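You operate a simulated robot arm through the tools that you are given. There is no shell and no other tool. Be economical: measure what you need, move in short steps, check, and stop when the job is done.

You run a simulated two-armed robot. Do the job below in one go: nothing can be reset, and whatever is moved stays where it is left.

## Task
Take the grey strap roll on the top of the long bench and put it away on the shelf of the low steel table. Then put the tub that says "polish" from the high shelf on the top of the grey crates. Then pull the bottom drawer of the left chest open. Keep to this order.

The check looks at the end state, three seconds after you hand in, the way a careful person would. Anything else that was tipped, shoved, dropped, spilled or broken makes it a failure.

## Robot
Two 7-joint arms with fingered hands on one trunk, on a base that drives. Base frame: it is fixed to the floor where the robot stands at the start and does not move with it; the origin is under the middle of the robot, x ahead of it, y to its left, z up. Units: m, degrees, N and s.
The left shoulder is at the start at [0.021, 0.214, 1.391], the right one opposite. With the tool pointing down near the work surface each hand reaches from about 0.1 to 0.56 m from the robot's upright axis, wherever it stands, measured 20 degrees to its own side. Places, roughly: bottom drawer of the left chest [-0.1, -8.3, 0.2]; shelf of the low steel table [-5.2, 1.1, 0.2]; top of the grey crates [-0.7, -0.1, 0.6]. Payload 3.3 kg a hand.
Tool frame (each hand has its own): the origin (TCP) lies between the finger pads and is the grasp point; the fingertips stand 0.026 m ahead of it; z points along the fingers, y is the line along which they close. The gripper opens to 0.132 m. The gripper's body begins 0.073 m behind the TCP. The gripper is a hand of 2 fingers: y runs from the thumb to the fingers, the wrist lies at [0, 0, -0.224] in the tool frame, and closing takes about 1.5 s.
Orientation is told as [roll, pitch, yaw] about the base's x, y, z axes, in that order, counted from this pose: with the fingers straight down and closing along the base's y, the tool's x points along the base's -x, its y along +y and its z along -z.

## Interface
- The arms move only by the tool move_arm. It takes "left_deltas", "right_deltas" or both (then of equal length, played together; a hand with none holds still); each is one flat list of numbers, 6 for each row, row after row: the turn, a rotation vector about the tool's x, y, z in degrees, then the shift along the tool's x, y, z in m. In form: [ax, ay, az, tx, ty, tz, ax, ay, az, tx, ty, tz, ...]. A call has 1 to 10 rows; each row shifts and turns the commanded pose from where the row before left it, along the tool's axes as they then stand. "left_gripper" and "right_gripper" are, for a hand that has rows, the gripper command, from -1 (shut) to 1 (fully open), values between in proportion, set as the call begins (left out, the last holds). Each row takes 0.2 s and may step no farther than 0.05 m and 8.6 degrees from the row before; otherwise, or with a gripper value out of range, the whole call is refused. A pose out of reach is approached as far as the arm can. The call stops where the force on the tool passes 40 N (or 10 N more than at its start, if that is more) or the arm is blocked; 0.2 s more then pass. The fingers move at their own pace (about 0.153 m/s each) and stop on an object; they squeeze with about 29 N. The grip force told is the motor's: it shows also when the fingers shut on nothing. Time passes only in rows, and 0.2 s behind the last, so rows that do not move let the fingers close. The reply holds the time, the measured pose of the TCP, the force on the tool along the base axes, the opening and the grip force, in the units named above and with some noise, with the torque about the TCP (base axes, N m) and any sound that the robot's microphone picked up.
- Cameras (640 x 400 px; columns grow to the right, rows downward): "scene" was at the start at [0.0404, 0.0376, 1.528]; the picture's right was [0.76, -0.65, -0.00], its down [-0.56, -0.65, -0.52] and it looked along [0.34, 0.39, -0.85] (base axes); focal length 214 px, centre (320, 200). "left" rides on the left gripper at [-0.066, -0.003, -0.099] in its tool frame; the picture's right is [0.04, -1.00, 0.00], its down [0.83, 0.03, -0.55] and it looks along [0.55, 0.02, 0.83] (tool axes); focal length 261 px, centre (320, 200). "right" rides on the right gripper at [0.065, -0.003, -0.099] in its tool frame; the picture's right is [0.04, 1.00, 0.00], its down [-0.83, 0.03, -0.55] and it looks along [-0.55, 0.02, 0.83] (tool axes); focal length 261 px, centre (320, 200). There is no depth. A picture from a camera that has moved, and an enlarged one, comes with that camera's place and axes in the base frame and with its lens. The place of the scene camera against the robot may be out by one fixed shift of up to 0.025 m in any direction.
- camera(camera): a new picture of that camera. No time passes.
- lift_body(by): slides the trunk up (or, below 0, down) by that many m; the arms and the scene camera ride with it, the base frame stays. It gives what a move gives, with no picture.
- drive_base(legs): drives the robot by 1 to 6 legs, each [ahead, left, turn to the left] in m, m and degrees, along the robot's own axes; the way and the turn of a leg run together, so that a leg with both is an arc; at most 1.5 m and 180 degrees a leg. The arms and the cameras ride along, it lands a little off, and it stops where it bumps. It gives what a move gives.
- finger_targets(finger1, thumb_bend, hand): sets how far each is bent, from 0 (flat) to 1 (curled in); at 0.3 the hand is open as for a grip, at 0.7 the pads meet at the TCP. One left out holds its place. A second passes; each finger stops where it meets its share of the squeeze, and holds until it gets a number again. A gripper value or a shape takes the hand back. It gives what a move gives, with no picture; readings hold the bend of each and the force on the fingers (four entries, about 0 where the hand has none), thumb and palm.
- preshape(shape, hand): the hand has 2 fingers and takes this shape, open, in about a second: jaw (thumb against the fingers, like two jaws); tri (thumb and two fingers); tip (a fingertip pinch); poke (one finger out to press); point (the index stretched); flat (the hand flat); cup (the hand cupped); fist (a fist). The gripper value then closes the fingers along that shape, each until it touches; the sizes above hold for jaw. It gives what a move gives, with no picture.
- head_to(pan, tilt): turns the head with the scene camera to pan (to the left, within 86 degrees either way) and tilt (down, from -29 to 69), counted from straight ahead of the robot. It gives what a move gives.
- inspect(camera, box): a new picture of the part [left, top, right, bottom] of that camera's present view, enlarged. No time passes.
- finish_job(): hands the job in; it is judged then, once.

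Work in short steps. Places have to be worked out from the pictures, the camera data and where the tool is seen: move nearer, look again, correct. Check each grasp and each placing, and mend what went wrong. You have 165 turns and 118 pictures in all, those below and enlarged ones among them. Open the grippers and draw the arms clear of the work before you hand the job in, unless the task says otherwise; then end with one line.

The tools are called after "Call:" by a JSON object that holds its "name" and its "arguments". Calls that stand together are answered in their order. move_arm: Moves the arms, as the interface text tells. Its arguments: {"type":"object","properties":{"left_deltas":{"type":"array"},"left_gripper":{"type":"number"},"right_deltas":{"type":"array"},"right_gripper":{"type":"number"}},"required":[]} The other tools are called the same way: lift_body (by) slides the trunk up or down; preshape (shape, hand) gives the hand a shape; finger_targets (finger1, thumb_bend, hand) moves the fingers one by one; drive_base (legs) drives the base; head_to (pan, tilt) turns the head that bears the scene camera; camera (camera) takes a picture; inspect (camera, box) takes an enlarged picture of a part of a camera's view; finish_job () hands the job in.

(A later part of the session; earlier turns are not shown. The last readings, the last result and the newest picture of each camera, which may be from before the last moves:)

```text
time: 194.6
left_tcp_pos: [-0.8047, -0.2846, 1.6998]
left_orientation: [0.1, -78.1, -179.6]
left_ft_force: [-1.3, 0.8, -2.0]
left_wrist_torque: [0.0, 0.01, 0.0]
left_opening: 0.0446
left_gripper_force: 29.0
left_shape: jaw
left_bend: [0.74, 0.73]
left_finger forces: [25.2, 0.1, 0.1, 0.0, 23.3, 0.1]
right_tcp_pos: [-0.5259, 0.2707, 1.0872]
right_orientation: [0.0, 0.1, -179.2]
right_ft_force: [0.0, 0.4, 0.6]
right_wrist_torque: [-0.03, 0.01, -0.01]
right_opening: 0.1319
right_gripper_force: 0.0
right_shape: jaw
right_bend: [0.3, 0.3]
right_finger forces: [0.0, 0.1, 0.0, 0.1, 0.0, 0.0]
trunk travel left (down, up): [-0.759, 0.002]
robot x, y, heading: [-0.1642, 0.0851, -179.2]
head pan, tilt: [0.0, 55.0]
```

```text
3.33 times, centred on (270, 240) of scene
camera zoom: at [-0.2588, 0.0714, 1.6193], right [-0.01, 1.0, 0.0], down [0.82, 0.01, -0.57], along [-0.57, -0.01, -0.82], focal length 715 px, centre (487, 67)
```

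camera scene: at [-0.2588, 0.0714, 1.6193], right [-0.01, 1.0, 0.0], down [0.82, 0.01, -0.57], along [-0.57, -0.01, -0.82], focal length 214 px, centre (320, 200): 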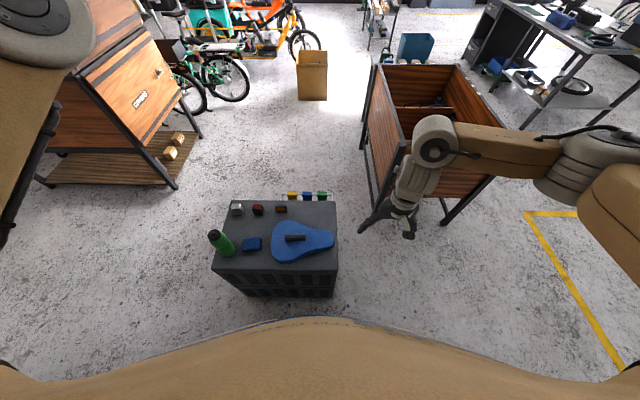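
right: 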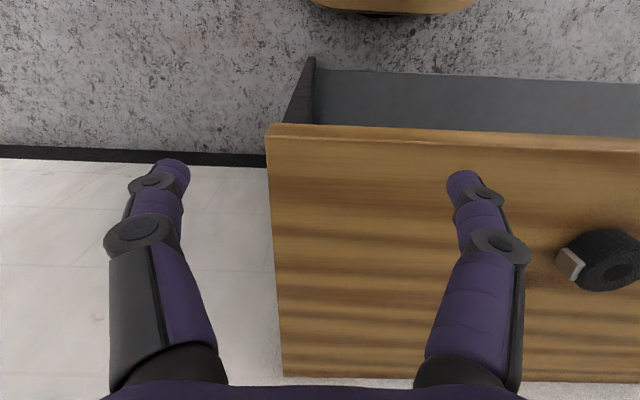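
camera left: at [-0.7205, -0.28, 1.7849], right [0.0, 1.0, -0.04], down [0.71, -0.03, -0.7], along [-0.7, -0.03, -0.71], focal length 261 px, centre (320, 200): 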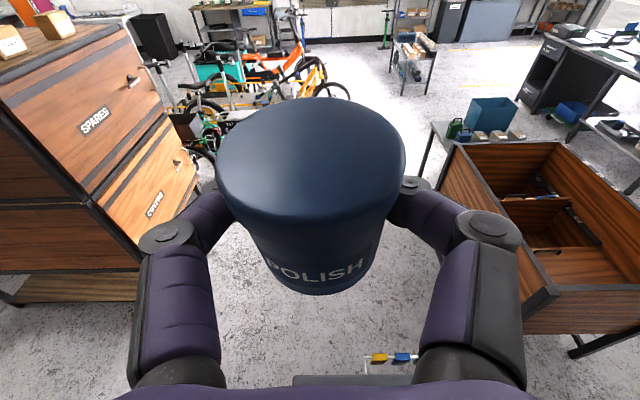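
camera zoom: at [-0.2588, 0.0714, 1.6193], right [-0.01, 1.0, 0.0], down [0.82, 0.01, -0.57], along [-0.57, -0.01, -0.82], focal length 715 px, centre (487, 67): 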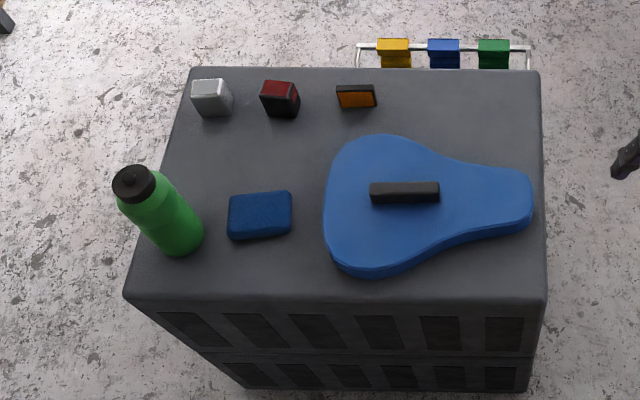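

The crate top spans x -0.97…-0.57, y -0.46…0.15. The best free spot that the hand can reach without passing over other items is the front right corner, about (-0.617, 0.085). I shift right and back, then lower the trunk.

Call:
{"name": "drive_base", "arguments": {"legs": [[-0.12, -0.37, 0]]}}

Call:
{"name": "lift_body", "arguments": {"by": -0.4}}

Call:
{"name": "lift_body", "arguments": {"by": -0.3}}

Call:
{"name": "camera", "arguments": {"camera": "left"}}

Call:
{"name": "camera", "arguments": {"camera": "scene"}}

```text
time: 197.0
left_tcp_pos: [-0.691, 0.0826, 1.6997]
left_orientation: [0.2, -78.1, -179.8]
left_ft_force: [0.6, 0.5, -2.1]
left_wrist_torque: [-0.01, -0.02, 0.0]
left_opening: 0.0445
left_gripper_force: 28.8
left_shape: jaw
left_bend: [0.74, 0.73]
left_finger forces: [25.1, 0.0, 0.0, 0.0, 23.4, 0.0]
right_tcp_pos: [-0.4098, 0.6358, 1.086]
right_orientation: [0.1, -0.2, -179.4]
right_ft_force: [0.4, -0.4, -0.6]
right_wrist_torque: [-0.02, 0.01, 0.0]
right_opening: 0.1321
right_gripper_force: 0.1
right_shape: jaw
right_bend: [0.3, 0.3]
right_finger forces: [0.0, 0.0, 0.0, 0.1, 0.0, 0.0]
trunk travel left (down, up): [-0.759, 0.002]
robot x, y, heading: [-0.0493, 0.4486, -179.6]
head pan, tilt: [0.0, 55.0]
```

```text
time: 200.8
left_tcp_pos: [-0.6891, 0.0817, 1.2995]
left_orientation: [0.1, -78.1, -179.8]
left_ft_force: [0.1, 0.0, -1.5]
left_wrist_torque: [0.01, 0.02, -0.01]
left_opening: 0.0442
left_gripper_force: 29.1
left_shape: jaw
left_bend: [0.74, 0.73]
left_finger forces: [25.0, 0.0, 0.0, 0.0, 23.3, 0.0]
right_tcp_pos: [-0.4101, 0.6365, 0.687]
right_orientation: [0.1, 0.0, -179.4]
right_ft_force: [0.7, 0.1, 0.6]
right_wrist_torque: [-0.02, 0.02, -0.03]
right_opening: 0.1318
right_gripper_force: 0.2
right_shape: jaw
right_bend: [0.3, 0.3]
right_finger forces: [0.1, 0.0, 0.1, 0.1, 0.0, 0.0]
trunk travel left (down, up): [-0.359, 0.402]
robot x, y, heading: [-0.0489, 0.4501, -179.6]
head pan, tilt: [0.0, 55.0]
```

```text
time: 203.8
left_tcp_pos: [-0.6903, 0.0829, 1.0003]
left_orientation: [0.0, -78.1, -179.8]
left_ft_force: [0.2, 0.3, -2.3]
left_wrist_torque: [0.01, 0.01, 0.0]
left_opening: 0.0443
left_gripper_force: 28.9
left_shape: jaw
left_bend: [0.74, 0.73]
left_finger forces: [25.0, 0.0, 0.0, 0.1, 23.4, 0.1]
right_tcp_pos: [-0.4091, 0.6363, 0.3872]
right_orientation: [0.1, 0.0, -179.5]
right_ft_force: [1.4, 0.6, -0.4]
right_wrist_torque: [0.01, 0.0, -0.01]
right_opening: 0.1317
right_gripper_force: 0.0
right_shape: jaw
right_bend: [0.3, 0.3]
right_finger forces: [0.1, 0.0, 0.1, 0.0, 0.0, 0.1]
trunk travel left (down, up): [-0.059, 0.702]
robot x, y, heading: [-0.0471, 0.4487, -179.5]
head pan, tilt: [0.0, 55.0]
```

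```text
50 pictures are left
camera left: at [-0.6068, 0.086, 1.0854], right [0.0, 1.0, -0.04], down [0.71, -0.03, -0.7], along [-0.7, -0.03, -0.71], focal length 261 px, centre (320, 200)
```

left: 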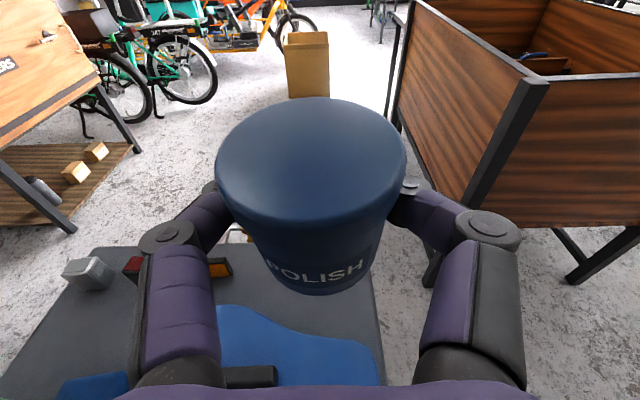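

```text
49 pictures are left
camera scene: at [-0.2531, 0.4348, 0.9093], right [-0.01, 1.0, 0.0], down [0.82, 0.01, -0.57], along [-0.57, 0.0, -0.82], focal length 214 px, centre (320, 200)
```

scene: 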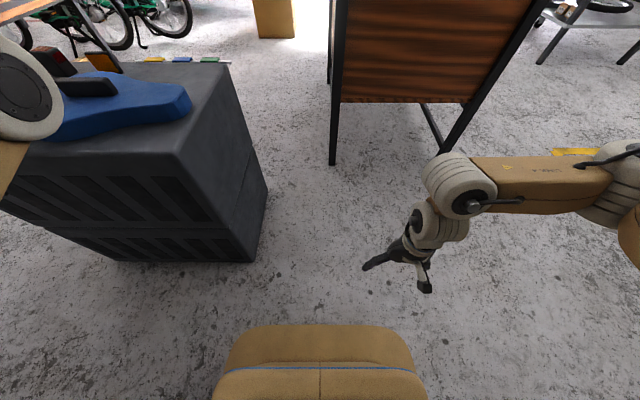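

Lower the hand to z≈0.70 while pulling it back over the free corner.

Call:
{"name": "move_arm", "arguments": {"left_deltas": [0, 0, 0, 0.007, 0, -0.034, 0, 0, 0, 0.007, 0, -0.034, 0, 0, 0, 0.042, 0, 0.0089, 0, 0, 0, 0.042, 0, 0.0089, 0, 0, 0, 0.042, 0, 0.0089, 0, 0, 0, 0.042, 0, 0.0089, 0, 0, 0, 0.042, 0, 0.0089, 0, 0, 0, 0.042, 0, 0.0089, 0, 0, 0, 0.035, 0, 0.0074]}}

Call:
{"name": "camera", "arguments": {"camera": "left"}}

Call:
{"name": "head_to", "arguments": {"pan": 45, "tilt": 45}}

Call:
{"name": "camera", "arguments": {"camera": "scene"}}

```text
time: 205.8
left_tcp_pos: [-0.6211, 0.0817, 0.7058]
left_orientation: [0.2, -78.0, -179.8]
left_ft_force: [-0.1, -0.5, -2.3]
left_wrist_torque: [0.01, 0.04, -0.03]
left_opening: 0.0438
left_gripper_force: 28.7
left_shape: jaw
left_bend: [0.74, 0.73]
left_finger forces: [24.7, 0.0, 0.0, 0.0, 23.2, 0.1]
right_tcp_pos: [-0.4086, 0.6361, 0.3861]
right_orientation: [0.0, 0.0, -179.5]
right_ft_force: [-0.3, -0.2, 0.4]
right_wrist_torque: [-0.02, 0.01, 0.02]
right_opening: 0.1318
right_gripper_force: 0.1
right_shape: jaw
right_bend: [0.3, 0.3]
right_finger forces: [0.0, 0.1, 0.0, 0.0, 0.0, 0.1]
trunk travel left (down, up): [-0.059, 0.702]
robot x, y, heading: [-0.0456, 0.4495, -179.7]
head pan, tilt: [0.0, 55.0]
```

```text
48 pictures are left
camera left: at [-0.5371, 0.0861, 0.79], right [0.0, 1.0, -0.04], down [0.71, -0.03, -0.7], along [-0.7, -0.03, -0.71], focal length 261 px, centre (320, 200)
```

left: 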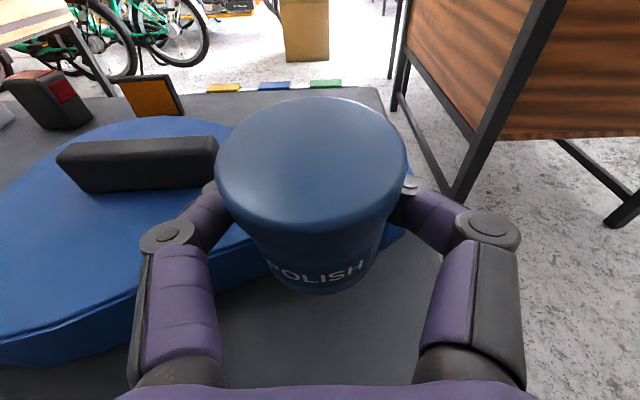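

```text
time: 206.9
left_tcp_pos: [-0.6213, 0.0837, 0.7065]
left_orientation: [0.0, -78.0, -179.8]
left_ft_force: [-0.4, -0.1, -1.8]
left_wrist_torque: [0.0, 0.04, -0.01]
left_opening: 0.044
left_gripper_force: 28.6
left_shape: jaw
left_bend: [0.74, 0.73]
left_finger forces: [24.7, 0.1, 0.1, 0.1, 23.3, 0.1]
right_tcp_pos: [-0.4092, 0.6363, 0.3871]
right_orientation: [0.2, -0.1, -179.3]
right_ft_force: [0.2, 0.0, -0.9]
right_wrist_torque: [0.01, -0.02, -0.02]
right_opening: 0.132
right_gripper_force: 0.0
right_shape: jaw
right_bend: [0.3, 0.3]
right_finger forces: [0.1, 0.0, 0.0, 0.0, 0.0, 0.0]
trunk travel left (down, up): [-0.059, 0.702]
robot x, y, heading: [-0.0457, 0.4499, -179.6]
head pan, tilt: [45.0, 45.0]
```

```text
47 pictures are left
camera scene: at [-0.2382, 0.3775, 0.9226], right [-0.71, 0.7, 0.0], down [0.5, 0.5, -0.71], along [-0.5, -0.5, -0.71], focal length 214 px, centre (320, 200)
```

scene: 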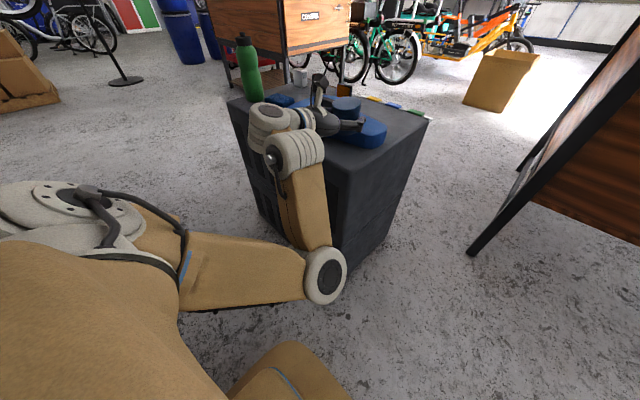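

Combining the views: crate top z≈0.615, front edge x≈-0.563, right edge y≈0.16, case edge at x≈-0.65. I shift the tub to about (-0.607, 0.11) and lower to just above contact.

Call:
{"name": "move_arm", "arguments": {"left_deltas": [0, 0, 0, 0.0029, -0.027, -0.0137, 0, 0, 0, 0.0196, 0, 0.0042, 0, 0, 0, 0.0196, 0, 0.0042]}}

Call:
{"name": "camera", "arguments": {"camera": "left"}}

Call:
{"name": "inspect", "arguments": {"camera": "scene", "box": [230, 40, 450, 190]}}

```text
time: 207.7
left_tcp_pos: [-0.6041, 0.0862, 0.6694]
left_orientation: [13.4, -77.6, 169.3]
left_ft_force: [1.0, -1.4, 3.0]
left_wrist_torque: [0.07, -0.04, -0.02]
left_opening: 0.0241
left_gripper_force: 29.3
left_shape: jaw
left_bend: [0.8, 0.77]
left_finger forces: [15.0, 0.1, 0.0, 0.0, 15.0, 0.1]
right_tcp_pos: [-0.41, 0.6359, 0.3869]
right_orientation: [0.1, 0.0, -179.5]
right_ft_force: [0.3, -0.1, 0.7]
right_wrist_torque: [0.0, -0.03, 0.01]
right_opening: 0.1319
right_gripper_force: 0.1
right_shape: jaw
right_bend: [0.3, 0.3]
right_finger forces: [0.1, 0.0, 0.0, 0.0, 0.0, 0.1]
trunk travel left (down, up): [-0.059, 0.702]
robot x, y, heading: [-0.0485, 0.4504, -179.7]
head pan, tilt: [45.0, 45.0]
```

```text
46 pictures are left
camera left: at [-0.522, 0.0967, 0.754], right [-0.03, 1.0, -0.09], down [0.72, -0.04, -0.7], along [-0.7, -0.09, -0.71], focal length 261 px, centre (320, 200)
```

left: 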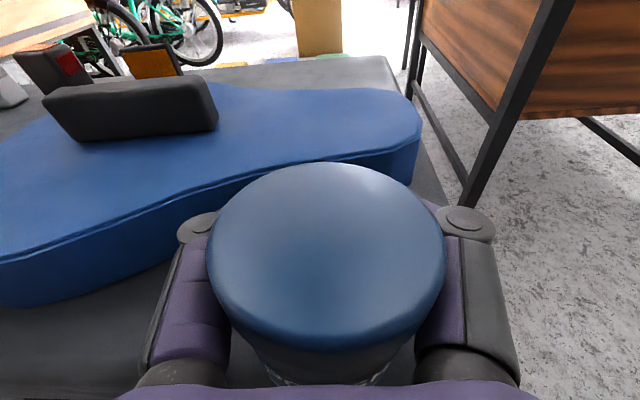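

```text
2.67 times, centred on (340, 115) of scene
camera zoom: at [-0.2377, 0.3776, 0.9228], right [-0.71, 0.7, 0.0], down [0.5, 0.5, -0.71], along [-0.5, -0.5, -0.71], focal length 572 px, centre (267, 427)
```

zoom: 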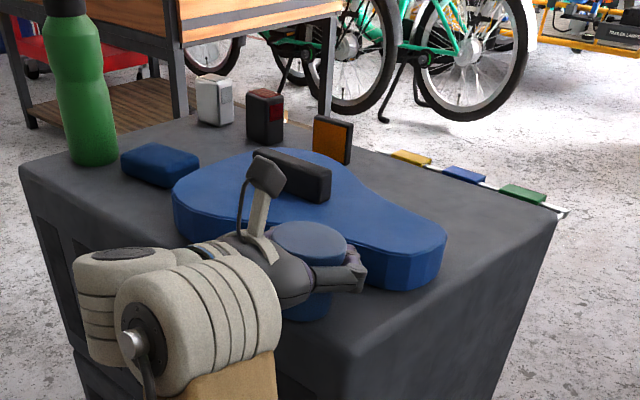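

The arm twisted and the tub slid toward the palm (still caged, about 4 cm back). I lift with the trunk to free everything and see how it is held.

Call:
{"name": "lift_body", "arguments": {"by": 0.08}}

Call:
{"name": "camera", "arguments": {"camera": "left"}}

Call:
{"name": "inspect", "arguments": {"camera": "scene", "box": [230, 40, 450, 190]}}

```text
time: 208.9
left_tcp_pos: [-0.5993, 0.0858, 0.775]
left_orientation: [14.1, -80.6, 168.6]
left_ft_force: [-0.3, -0.4, -1.9]
left_wrist_torque: [-0.04, 0.03, -0.03]
left_opening: 0.0244
left_gripper_force: 29.1
left_shape: jaw
left_bend: [0.8, 0.77]
left_finger forces: [14.2, 0.1, 0.0, 0.0, 15.9, 0.1]
right_tcp_pos: [-0.4099, 0.6357, 0.4676]
right_orientation: [0.1, 0.1, -179.4]
right_ft_force: [0.7, 0.4, 0.2]
right_wrist_torque: [-0.01, 0.03, 0.01]
right_opening: 0.1317
right_gripper_force: 0.1
right_shape: jaw
right_bend: [0.3, 0.3]
right_finger forces: [0.0, 0.0, 0.1, 0.1, 0.1, 0.0]
trunk travel left (down, up): [-0.139, 0.622]
robot x, y, heading: [-0.0462, 0.4514, -179.7]
head pan, tilt: [45.0, 45.0]
```

```text
44 pictures are left
camera left: at [-0.5124, 0.0966, 0.8561], right [-0.04, 1.0, -0.08], down [0.68, -0.03, -0.73], along [-0.73, -0.08, -0.68], focal length 261 px, centre (320, 200)
```

left: 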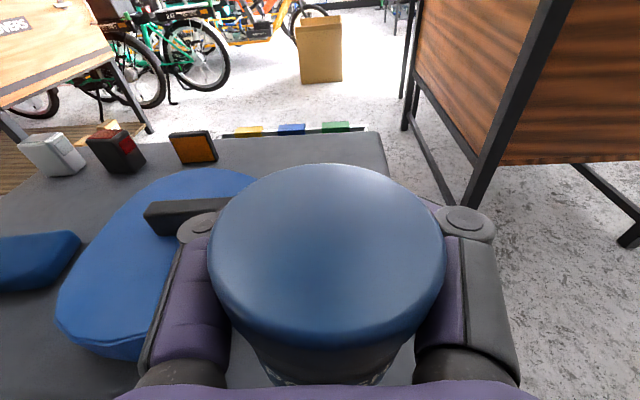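

```text
2.67 times, centred on (340, 115) of scene
camera zoom: at [-0.2082, 0.3777, 1.0067], right [-0.71, 0.7, 0.0], down [0.5, 0.5, -0.71], along [-0.5, -0.5, -0.71], focal length 572 px, centre (267, 427)
```

zoom: 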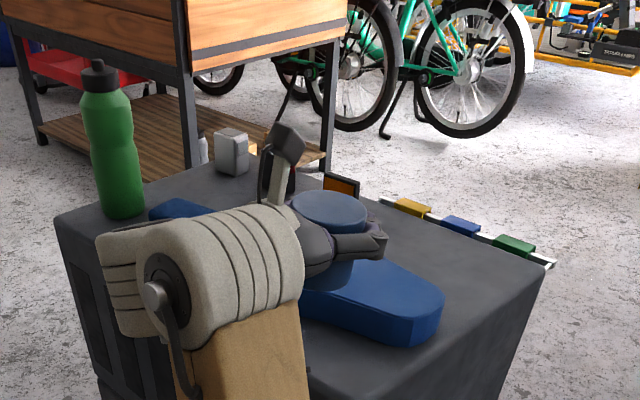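

The tub is still held firmly, now against the palm. The front strip is too tight and the arm is folded there; the back right area of the crate top (x -0.95…-0.79, y -0.08…0.15) is larger and can be reached diagonally over the right edge. I raise the trunk and drive to about (-0.64, 0.74), heading -140°.

Call:
{"name": "lift_body", "arguments": {"by": 0.3}}

Call:
{"name": "drive_base", "arguments": {"legs": [[0, -0.29, 0], [0.59, 0, 0], [0, 0, 40]]}}

Call:
{"name": "head_to", "arguments": {"pan": 15, "tilt": 60}}

Call:
{"name": "camera", "arguments": {"camera": "scene"}}

Call:
{"name": "camera", "arguments": {"camera": "left"}}

```text
time: 211.9
left_tcp_pos: [-0.564, 0.0861, 1.1766]
left_orientation: [133.2, -87.3, 49.5]
left_ft_force: [0.5, -0.2, -2.4]
left_wrist_torque: [-0.01, 0.06, 0.0]
left_opening: 0.0242
left_gripper_force: 29.0
left_shape: jaw
left_bend: [0.8, 0.77]
left_finger forces: [14.1, 0.0, 0.0, 0.0, 16.0, 0.0]
right_tcp_pos: [-0.4104, 0.6355, 0.767]
right_orientation: [0.1, 0.0, -179.3]
right_ft_force: [0.2, -0.6, -0.7]
right_wrist_torque: [-0.01, 0.01, 0.03]
right_opening: 0.132
right_gripper_force: 0.1
right_shape: jaw
right_bend: [0.3, 0.3]
right_finger forces: [0.0, 0.0, 0.0, 0.1, 0.0, 0.0]
trunk travel left (down, up): [-0.439, 0.322]
robot x, y, heading: [-0.0443, 0.4514, -179.6]
head pan, tilt: [45.0, 45.0]
```

```text
time: 218.7
left_tcp_pos: [-0.8102, 0.1194, 1.177]
left_orientation: [133.7, -87.3, 89.0]
left_ft_force: [0.4, -0.8, -2.0]
left_wrist_torque: [-0.01, 0.06, -0.02]
left_opening: 0.0242
left_gripper_force: 28.8
left_shape: jaw
left_bend: [0.8, 0.77]
left_finger forces: [13.8, 0.0, 0.0, 0.1, 15.5, 0.0]
right_tcp_pos: [-1.0446, 0.6388, 0.7667]
right_orientation: [0.2, 0.0, -139.5]
right_ft_force: [-1.3, -0.5, -0.1]
right_wrist_torque: [-0.02, 0.01, -0.03]
right_opening: 0.1319
right_gripper_force: 0.1
right_shape: jaw
right_bend: [0.3, 0.3]
right_finger forces: [0.1, 0.0, 0.0, 0.1, 0.0, 0.1]
trunk travel left (down, up): [-0.439, 0.322]
robot x, y, heading: [-0.646, 0.7284, -139.6]
head pan, tilt: [45.0, 45.0]
```

```text
time: 219.7
left_tcp_pos: [-0.8077, 0.1173, 1.1779]
left_orientation: [131.5, -87.2, 91.5]
left_ft_force: [0.2, 0.3, -1.6]
left_wrist_torque: [-0.07, 0.04, -0.02]
left_opening: 0.024
left_gripper_force: 28.7
left_shape: jaw
left_bend: [0.8, 0.77]
left_finger forces: [14.0, 0.0, 0.0, 0.0, 15.6, 0.0]
right_tcp_pos: [-1.0448, 0.6402, 0.766]
right_orientation: [0.1, 0.0, -139.6]
right_ft_force: [0.2, -0.1, 0.4]
right_wrist_torque: [-0.01, -0.03, -0.01]
right_opening: 0.132
right_gripper_force: 0.1
right_shape: jaw
right_bend: [0.3, 0.3]
right_finger forces: [0.1, 0.1, 0.0, 0.1, 0.1, 0.0]
trunk travel left (down, up): [-0.439, 0.322]
robot x, y, heading: [-0.6484, 0.7276, -139.7]
head pan, tilt: [15.0, 60.0]
```

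```text
42 pictures are left
camera scene: at [-0.7172, 0.647, 1.2928], right [-0.82, 0.57, 0.0], down [0.49, 0.71, -0.5], along [-0.28, -0.41, -0.87], focal length 214 px, centre (320, 200)
```

scene: 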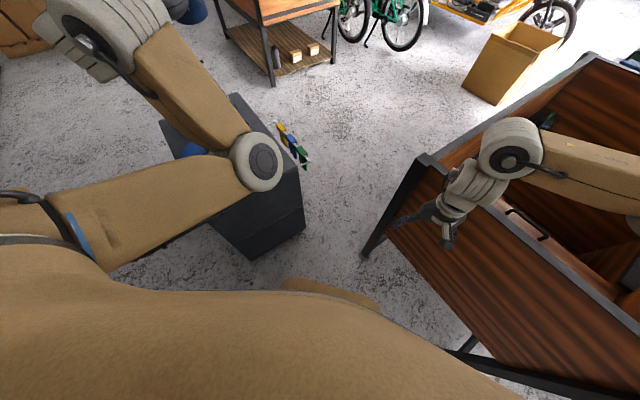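

```text
41 pictures are left
camera left: at [-0.7373, 0.1908, 1.2403], right [-0.68, 0.73, -0.08], down [0.43, 0.31, -0.85], along [-0.59, -0.61, -0.52], focal length 261 px, centre (320, 200)
```

left: 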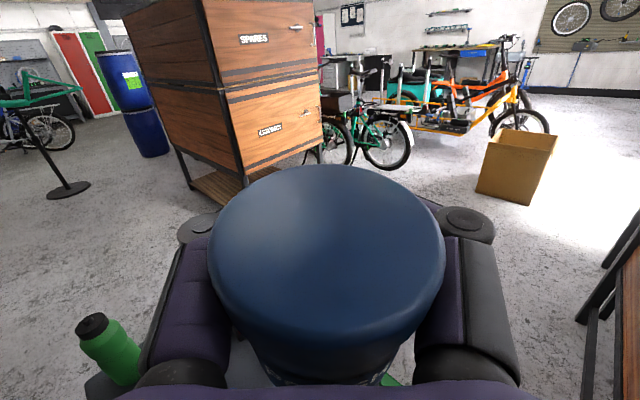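

Right arm would come too near the cart when lowering; I re-pose the base to about (-0.53, 0.69), heading -150°.

Call:
{"name": "drive_base", "arguments": {"legs": [[-0.065, 0.109, 0], [0, 0, -10]]}}

Call:
{"name": "head_to", "arguments": {"pan": 40, "tilt": 15}}

Call:
{"name": "camera", "arguments": {"camera": "scene"}}

```text
time: 221.6
left_tcp_pos: [-0.7909, 0.1144, 1.1777]
left_orientation: [130.8, -87.1, 82.4]
left_ft_force: [0.6, 0.7, -2.7]
left_wrist_torque: [-0.01, 0.04, 0.01]
left_opening: 0.0242
left_gripper_force: 29.1
left_shape: jaw
left_bend: [0.8, 0.77]
left_finger forces: [13.8, 0.0, 0.1, 0.1, 15.4, 0.1]
right_tcp_pos: [-0.9336, 0.6707, 0.7663]
right_orientation: [0.1, 0.0, -149.5]
right_ft_force: [0.7, -0.8, 0.4]
right_wrist_torque: [0.01, 0.01, 0.02]
right_opening: 0.132
right_gripper_force: 0.1
right_shape: jaw
right_bend: [0.3, 0.3]
right_finger forces: [0.1, 0.1, 0.0, 0.0, 0.0, 0.1]
trunk travel left (down, up): [-0.439, 0.322]
robot x, y, heading: [-0.5256, 0.6925, -149.6]
head pan, tilt: [15.0, 60.0]
```

```text
time: 222.7
left_tcp_pos: [-0.7901, 0.1143, 1.1784]
left_orientation: [130.5, -87.2, 82.6]
left_ft_force: [0.5, 0.4, -1.1]
left_wrist_torque: [-0.02, 0.04, -0.01]
left_opening: 0.0238
left_gripper_force: 29.0
left_shape: jaw
left_bend: [0.8, 0.77]
left_finger forces: [13.7, 0.0, 0.0, 0.1, 15.3, 0.1]
right_tcp_pos: [-0.9344, 0.6695, 0.7666]
right_orientation: [0.2, 0.1, -149.4]
right_ft_force: [-0.1, 0.7, -0.4]
right_wrist_torque: [0.03, 0.0, -0.02]
right_opening: 0.1317
right_gripper_force: 0.0
right_shape: jaw
right_bend: [0.3, 0.3]
right_finger forces: [0.0, 0.1, 0.1, 0.0, 0.0, 0.0]
trunk travel left (down, up): [-0.439, 0.322]
robot x, y, heading: [-0.5278, 0.6927, -149.6]
head pan, tilt: [40.0, 15.0]
```

```text
40 pictures are left
camera scene: at [-0.592, 0.5771, 1.359], right [-0.94, 0.34, 0.0], down [0.09, 0.24, -0.97], along [-0.32, -0.91, -0.26], focal length 214 px, centre (320, 200)
```

scene: 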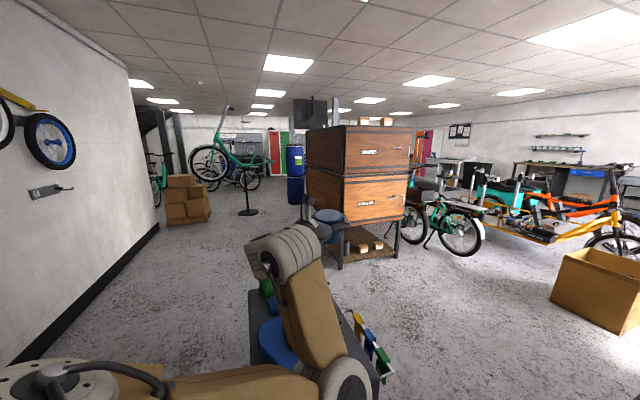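

Call:
{"name": "inspect", "arguments": {"camera": "scene", "box": [270, 190, 370, 260]}}

```text
5.71 times, centred on (320, 225) of scene
camera zoom: at [-0.592, 0.5771, 1.359], right [-0.94, 0.34, 0.0], down [0.09, 0.24, -0.97], along [-0.32, -0.91, -0.26], focal length 1226 px, centre (320, 57)
```

zoom: 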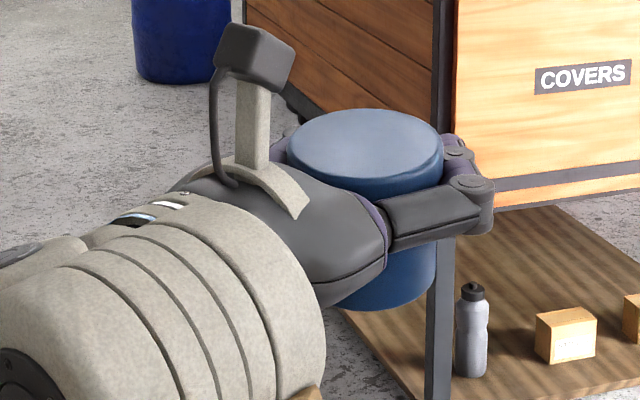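

The tub sits unrotated in the hand (upright when the hand is at about -78° pitch). I restore that pitch and extend 0.145 m forward over the free area, still high.

Call:
{"name": "move_arm", "arguments": {"left_deltas": [0, 6.5, -1.2, 0, 0, 0, 0, 6.5, -1.1, 0, 0, 0, 0, 0, 0, -0.01, -0.003, 0.047, 0, 0, 0, -0.01, -0.003, 0.047, 0, 0, 0, -0.01, -0.003, 0.047, 0, 0, 0, 0, 0, 0]}}

Call:
{"name": "lift_body", "arguments": {"by": -0.35}}

Call:
{"name": "camera", "arguments": {"camera": "left"}}

Call:
{"name": "head_to", "arguments": {"pan": 30, "tilt": 35}}

Call:
{"name": "camera", "arguments": {"camera": "scene"}}

```text
time: 224.1
left_tcp_pos: [-0.9031, 0.0338, 1.198]
left_orientation: [4.9, -83.0, -150.4]
left_ft_force: [0.4, -1.3, -1.5]
left_wrist_torque: [-0.04, 0.05, -0.02]
left_opening: 0.0234
left_gripper_force: 29.0
left_shape: jaw
left_bend: [0.8, 0.76]
left_finger forces: [9.9, 0.0, 0.0, 0.0, 9.7, 0.0]
left hand out of reach, approached as far as the arm can: row 1
right_tcp_pos: [-0.9328, 0.6691, 0.7671]
right_orientation: [0.2, 0.1, -149.6]
right_ft_force: [-0.9, 0.7, -0.6]
right_wrist_torque: [0.02, 0.0, 0.01]
right_opening: 0.1319
right_gripper_force: 0.1
right_shape: jaw
right_bend: [0.3, 0.3]
right_finger forces: [0.1, 0.0, 0.1, 0.0, 0.1, 0.0]
trunk travel left (down, up): [-0.439, 0.322]
robot x, y, heading: [-0.5283, 0.6882, -149.6]
head pan, tilt: [40.0, 15.0]
```

```text
time: 227.6
left_tcp_pos: [-0.9096, 0.038, 0.8493]
left_orientation: [2.1, -83.2, -148.5]
left_ft_force: [0.4, 0.2, -1.3]
left_wrist_torque: [-0.03, 0.07, 0.01]
left_opening: 0.0234
left_gripper_force: 28.8
left_shape: jaw
left_bend: [0.8, 0.76]
left_finger forces: [9.7, 0.0, 0.0, 0.0, 9.5, 0.0]
right_tcp_pos: [-0.934, 0.6704, 0.4162]
right_orientation: [0.1, 0.0, -149.4]
right_ft_force: [-0.1, -0.5, 0.0]
right_wrist_torque: [-0.02, 0.04, -0.03]
right_opening: 0.1317
right_gripper_force: 0.1
right_shape: jaw
right_bend: [0.3, 0.3]
right_finger forces: [0.0, 0.0, 0.1, 0.1, 0.0, 0.0]
trunk travel left (down, up): [-0.089, 0.672]
robot x, y, heading: [-0.5245, 0.6892, -149.5]
head pan, tilt: [40.0, 15.0]
```

```text
38 pictures are left
camera left: at [-0.836, 0.0906, 0.9269], right [-0.55, 0.84, -0.04], down [0.56, 0.33, -0.76], along [-0.62, -0.44, -0.65], focal length 261 px, centre (320, 200)
```

left: 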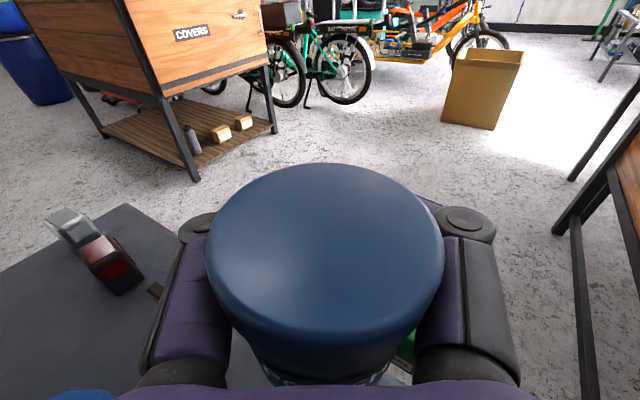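

```text
time: 228.4
left_tcp_pos: [-0.9102, 0.0375, 0.8493]
left_orientation: [2.1, -83.2, -148.6]
left_ft_force: [0.5, -0.3, -2.7]
left_wrist_torque: [-0.01, 0.08, -0.02]
left_opening: 0.0236
left_gripper_force: 28.8
left_shape: jaw
left_bend: [0.8, 0.76]
left_finger forces: [9.7, 0.0, 0.0, 0.0, 9.6, 0.0]
right_tcp_pos: [-0.9334, 0.6691, 0.4173]
right_orientation: [0.0, 0.0, -149.4]
right_ft_force: [0.4, -0.4, -0.1]
right_wrist_torque: [0.01, -0.01, -0.01]
right_opening: 0.1322
right_gripper_force: 0.1
right_shape: jaw
right_bend: [0.3, 0.3]
right_finger forces: [0.0, 0.1, 0.0, 0.0, 0.0, 0.0]
trunk travel left (down, up): [-0.089, 0.672]
robot x, y, heading: [-0.5251, 0.6885, -149.5]
head pan, tilt: [30.0, 35.0]
```

```text
37 pictures are left
camera scene: at [-0.6779, 0.5452, 0.9693], right [-0.87, 0.49, 0.0], down [0.28, 0.5, -0.82], along [-0.4, -0.71, -0.57], focal length 214 px, centre (320, 200)
```

scene: 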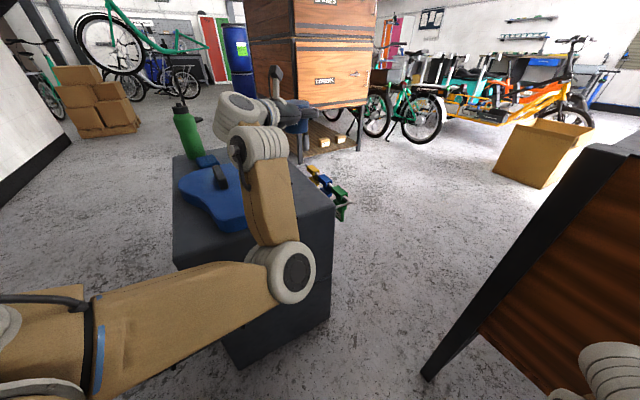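

Call:
{"name": "move_arm", "arguments": {"left_deltas": [0, 5, 0, 0, 0, 0, 0, 0, 0, 0, 0, 0]}}

Call:
{"name": "lift_body", "arguments": {"by": -0.08}}

Call:
{"name": "inspect", "arguments": {"camera": "scene", "box": [230, 60, 370, 150]}}

```text
time: 229.0
left_tcp_pos: [-0.911, 0.0368, 0.8489]
left_orientation: [1.3, -78.0, -147.8]
left_ft_force: [0.2, 0.3, -2.0]
left_wrist_torque: [-0.01, 0.06, -0.01]
left_opening: 0.0234
left_gripper_force: 28.4
left_shape: jaw
left_bend: [0.8, 0.76]
left_finger forces: [9.5, 0.0, 0.1, 0.0, 9.6, 0.0]
right_tcp_pos: [-0.9344, 0.6694, 0.4167]
right_orientation: [0.1, 0.1, -149.4]
right_ft_force: [-0.1, 0.6, 0.2]
right_wrist_torque: [-0.01, -0.03, 0.01]
right_opening: 0.1317
right_gripper_force: 0.0
right_shape: jaw
right_bend: [0.3, 0.3]
right_finger forces: [0.1, 0.0, 0.0, 0.0, 0.0, 0.0]
trunk travel left (down, up): [-0.089, 0.672]
robot x, y, heading: [-0.5271, 0.689, -149.4]
head pan, tilt: [30.0, 35.0]
```

```text
time: 230.2
left_tcp_pos: [-0.9105, 0.0378, 0.7706]
left_orientation: [1.4, -78.3, -147.8]
left_ft_force: [0.1, -0.4, -1.8]
left_wrist_torque: [-0.07, 0.02, 0.04]
left_opening: 0.0235
left_gripper_force: 29.2
left_shape: jaw
left_bend: [0.8, 0.76]
left_finger forces: [9.5, 0.1, 0.0, 0.0, 9.6, 0.1]
right_tcp_pos: [-0.9341, 0.6698, 0.3373]
right_orientation: [0.1, 0.0, -149.4]
right_ft_force: [-0.1, 0.1, 0.3]
right_wrist_torque: [0.03, -0.01, 0.0]
right_opening: 0.1317
right_gripper_force: 0.1
right_shape: jaw
right_bend: [0.3, 0.3]
right_finger forces: [0.0, 0.0, 0.1, 0.1, 0.0, 0.0]
trunk travel left (down, up): [-0.009, 0.752]
robot x, y, heading: [-0.529, 0.6881, -149.5]
head pan, tilt: [30.0, 35.0]
```

```text
4.44 times, centred on (300, 105) of scene
camera zoom: at [-0.7062, 0.5287, 0.8839], right [-0.87, 0.49, 0.0], down [0.28, 0.5, -0.82], along [-0.4, -0.71, -0.57], focal length 953 px, centre (409, 622)
```

zoom: 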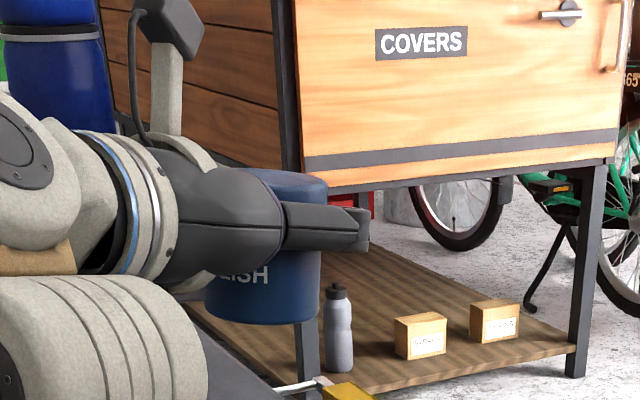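

Orientation restored (-78°) and the tub looks upright. I lower it 8 cm with the arm and check that it tracks.

Call:
{"name": "move_arm", "arguments": {"left_deltas": [0, 0, 0, 0.0196, 0, 0.0042, 0, 0, 0, 0.0196, 0, 0.0042, 0, 0, 0, 0.0196, 0, 0.0042, 0, 0, 0, 0.0147, 0, 0.0031]}}

Call:
{"name": "camera", "arguments": {"camera": "left"}}

Call:
{"name": "camera", "arguments": {"camera": "scene"}}

```text
time: 231.2
left_tcp_pos: [-0.9108, 0.0373, 0.6929]
left_orientation: [1.6, -78.2, -147.9]
left_ft_force: [0.5, -0.2, -1.6]
left_wrist_torque: [-0.03, 0.06, -0.03]
left_opening: 0.0235
left_gripper_force: 28.9
left_shape: jaw
left_bend: [0.8, 0.76]
left_finger forces: [9.3, 0.1, 0.0, 0.0, 9.6, 0.0]
right_tcp_pos: [-0.9334, 0.6697, 0.3375]
right_orientation: [0.2, -0.1, -149.4]
right_ft_force: [-0.5, 0.3, 0.5]
right_wrist_torque: [-0.02, 0.03, -0.04]
right_opening: 0.1317
right_gripper_force: 0.0
right_shape: jaw
right_bend: [0.3, 0.3]
right_finger forces: [0.0, 0.0, 0.1, 0.1, 0.0, 0.0]
trunk travel left (down, up): [-0.009, 0.752]
robot x, y, heading: [-0.5249, 0.6872, -149.7]
head pan, tilt: [30.0, 35.0]
```

```text
35 pictures are left
camera left: at [-0.8417, 0.0872, 0.7777], right [-0.55, 0.84, -0.05], down [0.61, 0.36, -0.7], along [-0.57, -0.41, -0.71], focal length 261 px, centre (320, 200)
```

left: 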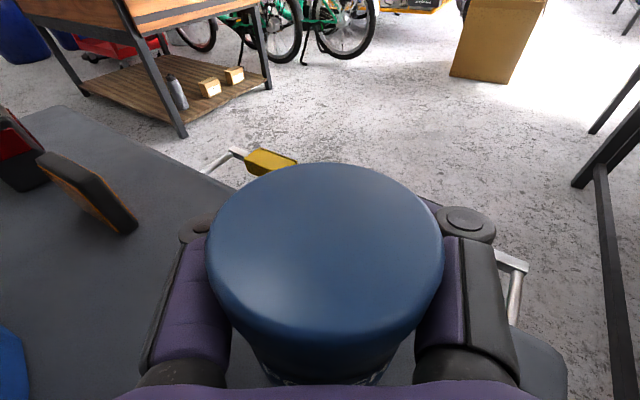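

```text
34 pictures are left
camera scene: at [-0.7063, 0.5285, 0.8837], right [-0.87, 0.49, 0.0], down [0.28, 0.5, -0.82], along [-0.4, -0.71, -0.57], focal length 214 px, centre (320, 200)
```

scene: 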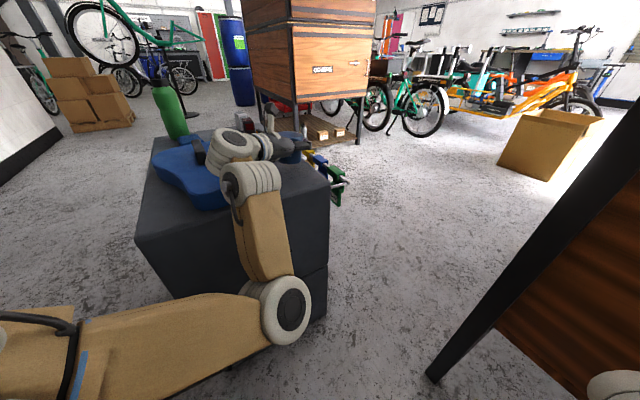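

The tub is over the crate top (back edge x≈-0.94, tub at ≈(-0.875, 0.064)). Continue lowering in small steps to contact.

Call:
{"name": "move_arm", "arguments": {"left_deltas": [0, 0, 0, 0.0098, 0, 0.0021, 0, 0, 0, 0.0049, 0, 0.001, 0, 0, 0, 0, 0, 0]}}

Call:
{"name": "move_arm", "arguments": {"left_deltas": [0, 0, 0, 0.0039, 0, 0.0008, 0, 0, 0, 0, 0, 0]}}

Call:
{"name": "move_arm", "arguments": {"left_deltas": [0, 0, 0, 0.0039, 0, 0.0008, 0, 0, 0, 0, 0, 0]}}

```text
time: 232.0
left_tcp_pos: [-0.9036, 0.0316, 0.6784]
left_orientation: [5.7, -78.0, -150.8]
left_ft_force: [0.2, -1.0, -2.3]
left_wrist_torque: [-0.04, 0.05, 0.01]
left_opening: 0.0234
left_gripper_force: 28.9
left_shape: jaw
left_bend: [0.8, 0.76]
left_finger forces: [9.2, 0.0, 0.1, 0.0, 9.6, 0.0]
right_tcp_pos: [-0.9332, 0.6693, 0.3358]
right_orientation: [0.2, 0.0, -149.3]
right_ft_force: [-0.3, -0.2, 0.6]
right_wrist_torque: [-0.02, 0.0, 0.02]
right_opening: 0.1321
right_gripper_force: 0.0
right_shape: jaw
right_bend: [0.3, 0.3]
right_finger forces: [0.0, 0.0, 0.0, 0.0, 0.0, 0.0]
trunk travel left (down, up): [-0.009, 0.752]
robot x, y, heading: [-0.5292, 0.6919, -149.4]
head pan, tilt: [30.0, 35.0]
```

```text
time: 232.6
left_tcp_pos: [-0.9036, 0.0282, 0.6796]
left_orientation: [4.5, -78.3, -149.7]
left_ft_force: [0.1, 0.4, -2.5]
left_wrist_torque: [-0.05, 0.06, -0.01]
left_opening: 0.0233
left_gripper_force: 28.8
left_shape: jaw
left_bend: [0.8, 0.76]
left_finger forces: [9.3, 0.0, 0.1, 0.0, 9.5, 0.1]
right_tcp_pos: [-0.934, 0.6694, 0.3373]
right_orientation: [0.1, -0.1, -149.3]
right_ft_force: [-0.2, 0.0, 0.1]
right_wrist_torque: [0.02, 0.04, 0.0]
right_opening: 0.132
right_gripper_force: 0.1
right_shape: jaw
right_bend: [0.3, 0.3]
right_finger forces: [0.1, 0.0, 0.0, 0.0, 0.0, 0.1]
trunk travel left (down, up): [-0.009, 0.752]
robot x, y, heading: [-0.5244, 0.6899, -149.6]
head pan, tilt: [30.0, 35.0]
```

```text
time: 233.2
left_tcp_pos: [-0.9031, 0.0288, 0.6753]
left_orientation: [5.5, -78.4, -150.8]
left_ft_force: [0.5, -0.6, -1.6]
left_wrist_torque: [-0.04, 0.09, 0.03]
left_opening: 0.0232
left_gripper_force: 28.6
left_shape: jaw
left_bend: [0.8, 0.76]
left_finger forces: [9.3, 0.0, 0.1, 0.1, 9.5, 0.0]
right_tcp_pos: [-0.9334, 0.6698, 0.3363]
right_orientation: [0.2, 0.0, -149.3]
right_ft_force: [-0.7, -0.3, -0.3]
right_wrist_torque: [-0.01, 0.03, -0.03]
right_opening: 0.1317
right_gripper_force: 0.1
right_shape: jaw
right_bend: [0.3, 0.3]
right_finger forces: [0.0, 0.0, 0.0, 0.1, 0.1, 0.0]
trunk travel left (down, up): [-0.009, 0.752]
robot x, y, heading: [-0.5219, 0.6898, -149.3]
head pan, tilt: [30.0, 35.0]
```

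Below z≈0.68 the arm starts being forced aside again: with the shoulder this low the forearm stands too steeply. I raise the trunk 0.3 m and reach down with the arm instead.

Call:
{"name": "lift_body", "arguments": {"by": 0.3}}

Call:
{"name": "move_arm", "arguments": {"left_deltas": [0, 0, 0, 0, 0, 0]}}

Call:
{"name": "camera", "arguments": {"camera": "scene"}}

```text
time: 236.2
left_tcp_pos: [-0.9041, 0.0269, 0.9784]
left_orientation: [4.2, -78.7, -149.6]
left_ft_force: [0.7, 0.2, -1.9]
left_wrist_torque: [-0.04, 0.04, 0.03]
left_opening: 0.0235
left_gripper_force: 29.3
left_shape: jaw
left_bend: [0.8, 0.76]
left_finger forces: [9.2, 0.0, 0.0, 0.1, 9.5, 0.0]
right_tcp_pos: [-0.9343, 0.6696, 0.6366]
right_orientation: [0.0, 0.1, -149.3]
right_ft_force: [0.4, 0.9, 0.4]
right_wrist_torque: [-0.06, -0.02, 0.0]
right_opening: 0.1319
right_gripper_force: 0.0
right_shape: jaw
right_bend: [0.3, 0.3]
right_finger forces: [0.0, 0.0, 0.0, 0.1, 0.0, 0.0]
trunk travel left (down, up): [-0.309, 0.452]
robot x, y, heading: [-0.5256, 0.6918, -149.6]
head pan, tilt: [30.0, 35.0]
```

```text
time: 236.6
left_tcp_pos: [-0.9031, 0.028, 0.9755]
left_orientation: [4.8, -78.5, -150.0]
left_ft_force: [-0.2, -0.7, -2.0]
left_wrist_torque: [-0.05, 0.05, 0.01]
left_opening: 0.0231
left_gripper_force: 28.7
left_shape: jaw
left_bend: [0.8, 0.76]
left_finger forces: [9.2, 0.0, 0.0, 0.0, 9.5, 0.1]
right_tcp_pos: [-0.9336, 0.6703, 0.636]
right_orientation: [0.1, 0.0, -149.4]
right_ft_force: [-0.2, -0.2, -0.7]
right_wrist_torque: [-0.03, 0.04, -0.03]
right_opening: 0.1319
right_gripper_force: 0.0
right_shape: jaw
right_bend: [0.3, 0.3]
right_finger forces: [0.1, 0.0, 0.0, 0.1, 0.0, 0.0]
trunk travel left (down, up): [-0.309, 0.452]
robot x, y, heading: [-0.5262, 0.6906, -149.4]
head pan, tilt: [30.0, 35.0]
```

```text
33 pictures are left
camera scene: at [-0.6216, 0.5783, 1.1959], right [-0.87, 0.49, 0.0], down [0.28, 0.5, -0.82], along [-0.4, -0.71, -0.57], focal length 214 px, centre (320, 200)
```

scene: 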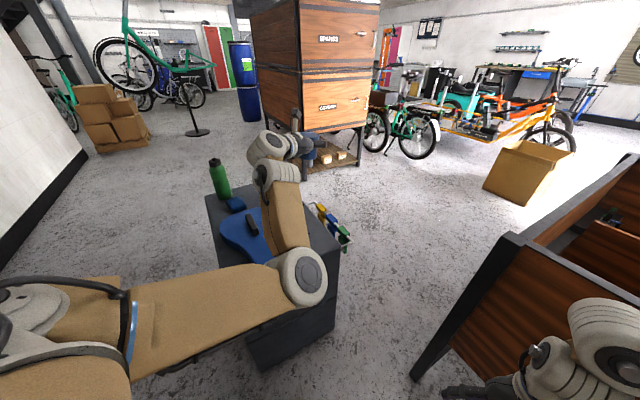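

Call:
{"name": "move_arm", "arguments": {"left_deltas": [0, 0, 0, 0.039, 0, 0.0083, 0, 0, 0, 0.039, 0, 0.0083, 0, 0, 0, 0.039, 0, 0.0083, 0, 0, 0, 0.039, 0, 0.0083, 0, 0, 0, 0.039, 0, 0.0083]}}

Call:
{"name": "camera", "arguments": {"camera": "scene"}}

```text
time: 237.8
left_tcp_pos: [-0.9114, 0.0354, 0.7712]
left_orientation: [1.5, -78.1, -148.0]
left_ft_force: [0.3, 0.2, -1.8]
left_wrist_torque: [-0.08, 0.06, 0.01]
left_opening: 0.0233
left_gripper_force: 28.8
left_shape: jaw
left_bend: [0.8, 0.76]
left_finger forces: [8.6, 0.0, 0.0, 0.0, 9.2, 0.0]
right_tcp_pos: [-0.9344, 0.6699, 0.6371]
right_orientation: [0.1, 0.1, -149.4]
right_ft_force: [-0.3, 0.8, 0.0]
right_wrist_torque: [0.02, 0.01, 0.0]
right_opening: 0.132
right_gripper_force: 0.0
right_shape: jaw
right_bend: [0.3, 0.3]
right_finger forces: [0.0, 0.0, 0.1, 0.0, 0.0, 0.0]
trunk travel left (down, up): [-0.309, 0.452]
robot x, y, heading: [-0.5277, 0.6908, -149.7]
head pan, tilt: [30.0, 35.0]
```

```text
32 pictures are left
camera scene: at [-0.6216, 0.5783, 1.1959], right [-0.87, 0.49, 0.0], down [0.28, 0.5, -0.82], along [-0.4, -0.71, -0.57], focal length 214 px, centre (320, 200)
```

scene: 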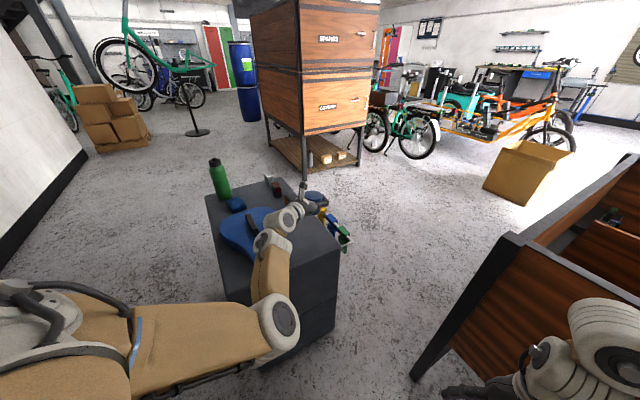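

Now it tracks perfectly. Continue down.

Call:
{"name": "move_arm", "arguments": {"left_deltas": [0, 0, 0, 0.0294, 0, 0.0062, 0, 0, 0, 0.0294, 0, 0.0062, 0, 0, 0, 0.0196, 0, 0.0042, 0, 0, 0, 0.0098, 0, 0.0021, 0, 0, 0, 0, 0, 0]}}

Call:
{"name": "move_arm", "arguments": {"left_deltas": [0, 0, 0, 0.0039, 0, 0.0008, 0, 0, 0, 0.0039, 0, 0.0008, 0, 0, 0, 0, 0, 0]}}

Call:
{"name": "camera", "arguments": {"camera": "left"}}

```text
time: 239.0
left_tcp_pos: [-0.9103, 0.0359, 0.6827]
left_orientation: [1.2, -78.1, -147.7]
left_ft_force: [-0.2, -0.6, -3.0]
left_wrist_torque: [-0.06, 0.09, -0.02]
left_opening: 0.0233
left_gripper_force: 29.5
left_shape: jaw
left_bend: [0.8, 0.76]
left_finger forces: [8.7, 0.0, 0.1, 0.0, 9.2, 0.0]
right_tcp_pos: [-0.9351, 0.6707, 0.6365]
right_orientation: [0.1, 0.0, -149.4]
right_ft_force: [-0.4, -0.3, 0.4]
right_wrist_torque: [0.03, 0.01, -0.02]
right_opening: 0.1319
right_gripper_force: 0.0
right_shape: jaw
right_bend: [0.3, 0.3]
right_finger forces: [0.0, 0.0, 0.1, 0.0, 0.0, 0.0]
trunk travel left (down, up): [-0.309, 0.452]
robot x, y, heading: [-0.5274, 0.6918, -149.4]
head pan, tilt: [30.0, 35.0]
```

```text
time: 239.8
left_tcp_pos: [-0.9099, 0.0351, 0.6744]
left_orientation: [1.3, -78.2, -147.7]
left_ft_force: [0.2, -0.1, -1.9]
left_wrist_torque: [-0.03, 0.09, 0.0]
left_opening: 0.0232
left_gripper_force: 29.5
left_shape: jaw
left_bend: [0.8, 0.76]
left_finger forces: [8.7, 0.1, 0.0, 0.0, 9.2, 0.0]
right_tcp_pos: [-0.9337, 0.6709, 0.6374]
right_orientation: [0.1, 0.1, -149.4]
right_ft_force: [0.4, -0.7, -0.2]
right_wrist_torque: [0.0, -0.02, 0.01]
right_opening: 0.1319
right_gripper_force: 0.0
right_shape: jaw
right_bend: [0.3, 0.3]
right_finger forces: [0.0, 0.1, 0.0, 0.0, 0.1, 0.0]
trunk travel left (down, up): [-0.309, 0.452]
robot x, y, heading: [-0.527, 0.694, -149.6]
head pan, tilt: [30.0, 35.0]
```

```text
31 pictures are left
camera left: at [-0.8418, 0.0847, 0.7589], right [-0.55, 0.84, -0.04], down [0.61, 0.36, -0.7], along [-0.57, -0.41, -0.71], focal length 261 px, centre (320, 200)
```

left: 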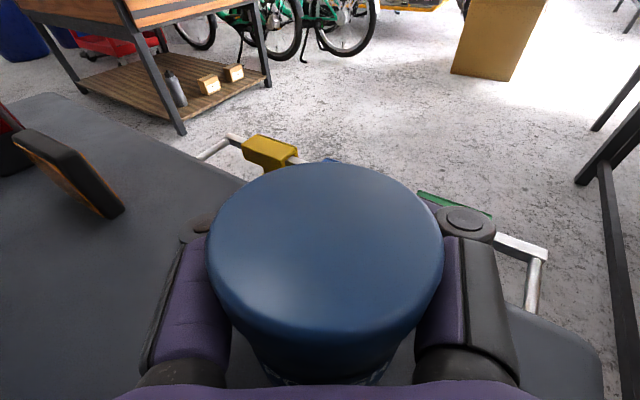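

The light rail is close behind; I pull back 2 cm, then continue down to contact.

Call:
{"name": "move_arm", "arguments": {"left_deltas": [0, 0, 0, 0.0042, 0, -0.0196, 0, 0, 0, 0.0039, 0, 0.0008, 0, 0, 0, 0, 0, 0]}}

Call:
{"name": "move_arm", "arguments": {"left_deltas": [0, 0, 0, 0.0029, 0, 0.0006, 0, 0, 0, 0, 0, 0]}}

Call:
{"name": "move_arm", "arguments": {"left_deltas": [0, 0, 0, 0.0029, 0, 0.0006, 0, 0, 0, 0, 0, 0]}}

Call:
{"name": "move_arm", "arguments": {"left_deltas": [0, 0, 0, 0.0029, 0, 0.0006, 0, 0, 0, 0, 0, 0]}}

```text
time: 240.6
left_tcp_pos: [-0.8942, 0.0454, 0.6689]
left_orientation: [1.2, -78.1, -147.7]
left_ft_force: [0.2, 0.4, -2.4]
left_wrist_torque: [-0.05, 0.05, -0.01]
left_opening: 0.0234
left_gripper_force: 28.9
left_shape: jaw
left_bend: [0.8, 0.76]
left_finger forces: [8.7, 0.0, 0.0, 0.0, 9.2, 0.0]
right_tcp_pos: [-0.9329, 0.6703, 0.636]
right_orientation: [0.1, 0.0, -149.5]
right_ft_force: [0.3, 0.0, -0.4]
right_wrist_torque: [-0.02, -0.05, 0.01]
right_opening: 0.1321
right_gripper_force: 0.1
right_shape: jaw
right_bend: [0.3, 0.3]
right_finger forces: [0.1, 0.1, 0.0, 0.0, 0.0, 0.0]
trunk travel left (down, up): [-0.309, 0.452]
robot x, y, heading: [-0.5285, 0.6903, -149.7]
head pan, tilt: [30.0, 35.0]
```

```text
time: 241.2
left_tcp_pos: [-0.8931, 0.0458, 0.6677]
left_orientation: [1.4, -78.2, -147.8]
left_ft_force: [2.4, 0.8, 5.4]
left_wrist_torque: [0.1, -0.07, -0.01]
left_opening: 0.0232
left_gripper_force: 28.7
left_shape: jaw
left_bend: [0.8, 0.76]
left_finger forces: [8.8, 0.1, 0.1, 0.0, 9.2, 0.0]
right_tcp_pos: [-0.934, 0.6696, 0.637]
right_orientation: [0.2, -0.1, -149.4]
right_ft_force: [-0.8, 0.1, -0.7]
right_wrist_torque: [0.0, 0.02, 0.01]
right_opening: 0.1319
right_gripper_force: 0.1
right_shape: jaw
right_bend: [0.3, 0.3]
right_finger forces: [0.1, 0.1, 0.1, 0.1, 0.0, 0.0]
trunk travel left (down, up): [-0.309, 0.452]
robot x, y, heading: [-0.5266, 0.6877, -149.6]
head pan, tilt: [30.0, 35.0]
```

```text
time: 241.8
left_tcp_pos: [-0.8935, 0.0473, 0.6649]
left_orientation: [1.5, -78.2, -148.0]
left_ft_force: [3.3, -1.7, 6.3]
left_wrist_torque: [0.24, -0.05, -0.09]
left_opening: 0.0234
left_gripper_force: 28.4
left_shape: jaw
left_bend: [0.8, 0.76]
left_finger forces: [9.3, 0.0, 0.0, 0.1, 8.4, 0.1]
right_tcp_pos: [-0.9329, 0.6709, 0.6369]
right_orientation: [0.1, -0.1, -149.5]
right_ft_force: [-1.1, 0.3, -0.3]
right_wrist_torque: [0.0, 0.04, -0.02]
right_opening: 0.1317
right_gripper_force: 0.0
right_shape: jaw
right_bend: [0.3, 0.3]
right_finger forces: [0.0, 0.0, 0.0, 0.1, 0.0, 0.0]
trunk travel left (down, up): [-0.309, 0.452]
robot x, y, heading: [-0.5285, 0.6899, -149.3]
head pan, tilt: [30.0, 35.0]
```

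```text
time: 242.4
left_tcp_pos: [-0.8934, 0.0464, 0.6625]
left_orientation: [1.6, -78.4, -148.0]
left_ft_force: [1.2, -3.4, 10.4]
left_wrist_torque: [0.23, -0.31, -0.13]
left_opening: 0.0229
left_gripper_force: 29.2
left_shape: jaw
left_bend: [0.8, 0.76]
left_finger forces: [8.9, 0.1, 0.0, 0.0, 7.2, 0.1]
right_tcp_pos: [-0.9341, 0.6695, 0.6372]
right_orientation: [0.1, -0.1, -149.4]
right_ft_force: [0.1, -0.3, 0.0]
right_wrist_torque: [0.0, 0.01, -0.02]
right_opening: 0.1321
right_gripper_force: 0.1
right_shape: jaw
right_bend: [0.3, 0.3]
right_finger forces: [0.0, 0.0, 0.0, 0.0, 0.0, 0.0]
trunk travel left (down, up): [-0.309, 0.452]
robot x, y, heading: [-0.5253, 0.6901, -149.3]
head pan, tilt: [30.0, 35.0]
```

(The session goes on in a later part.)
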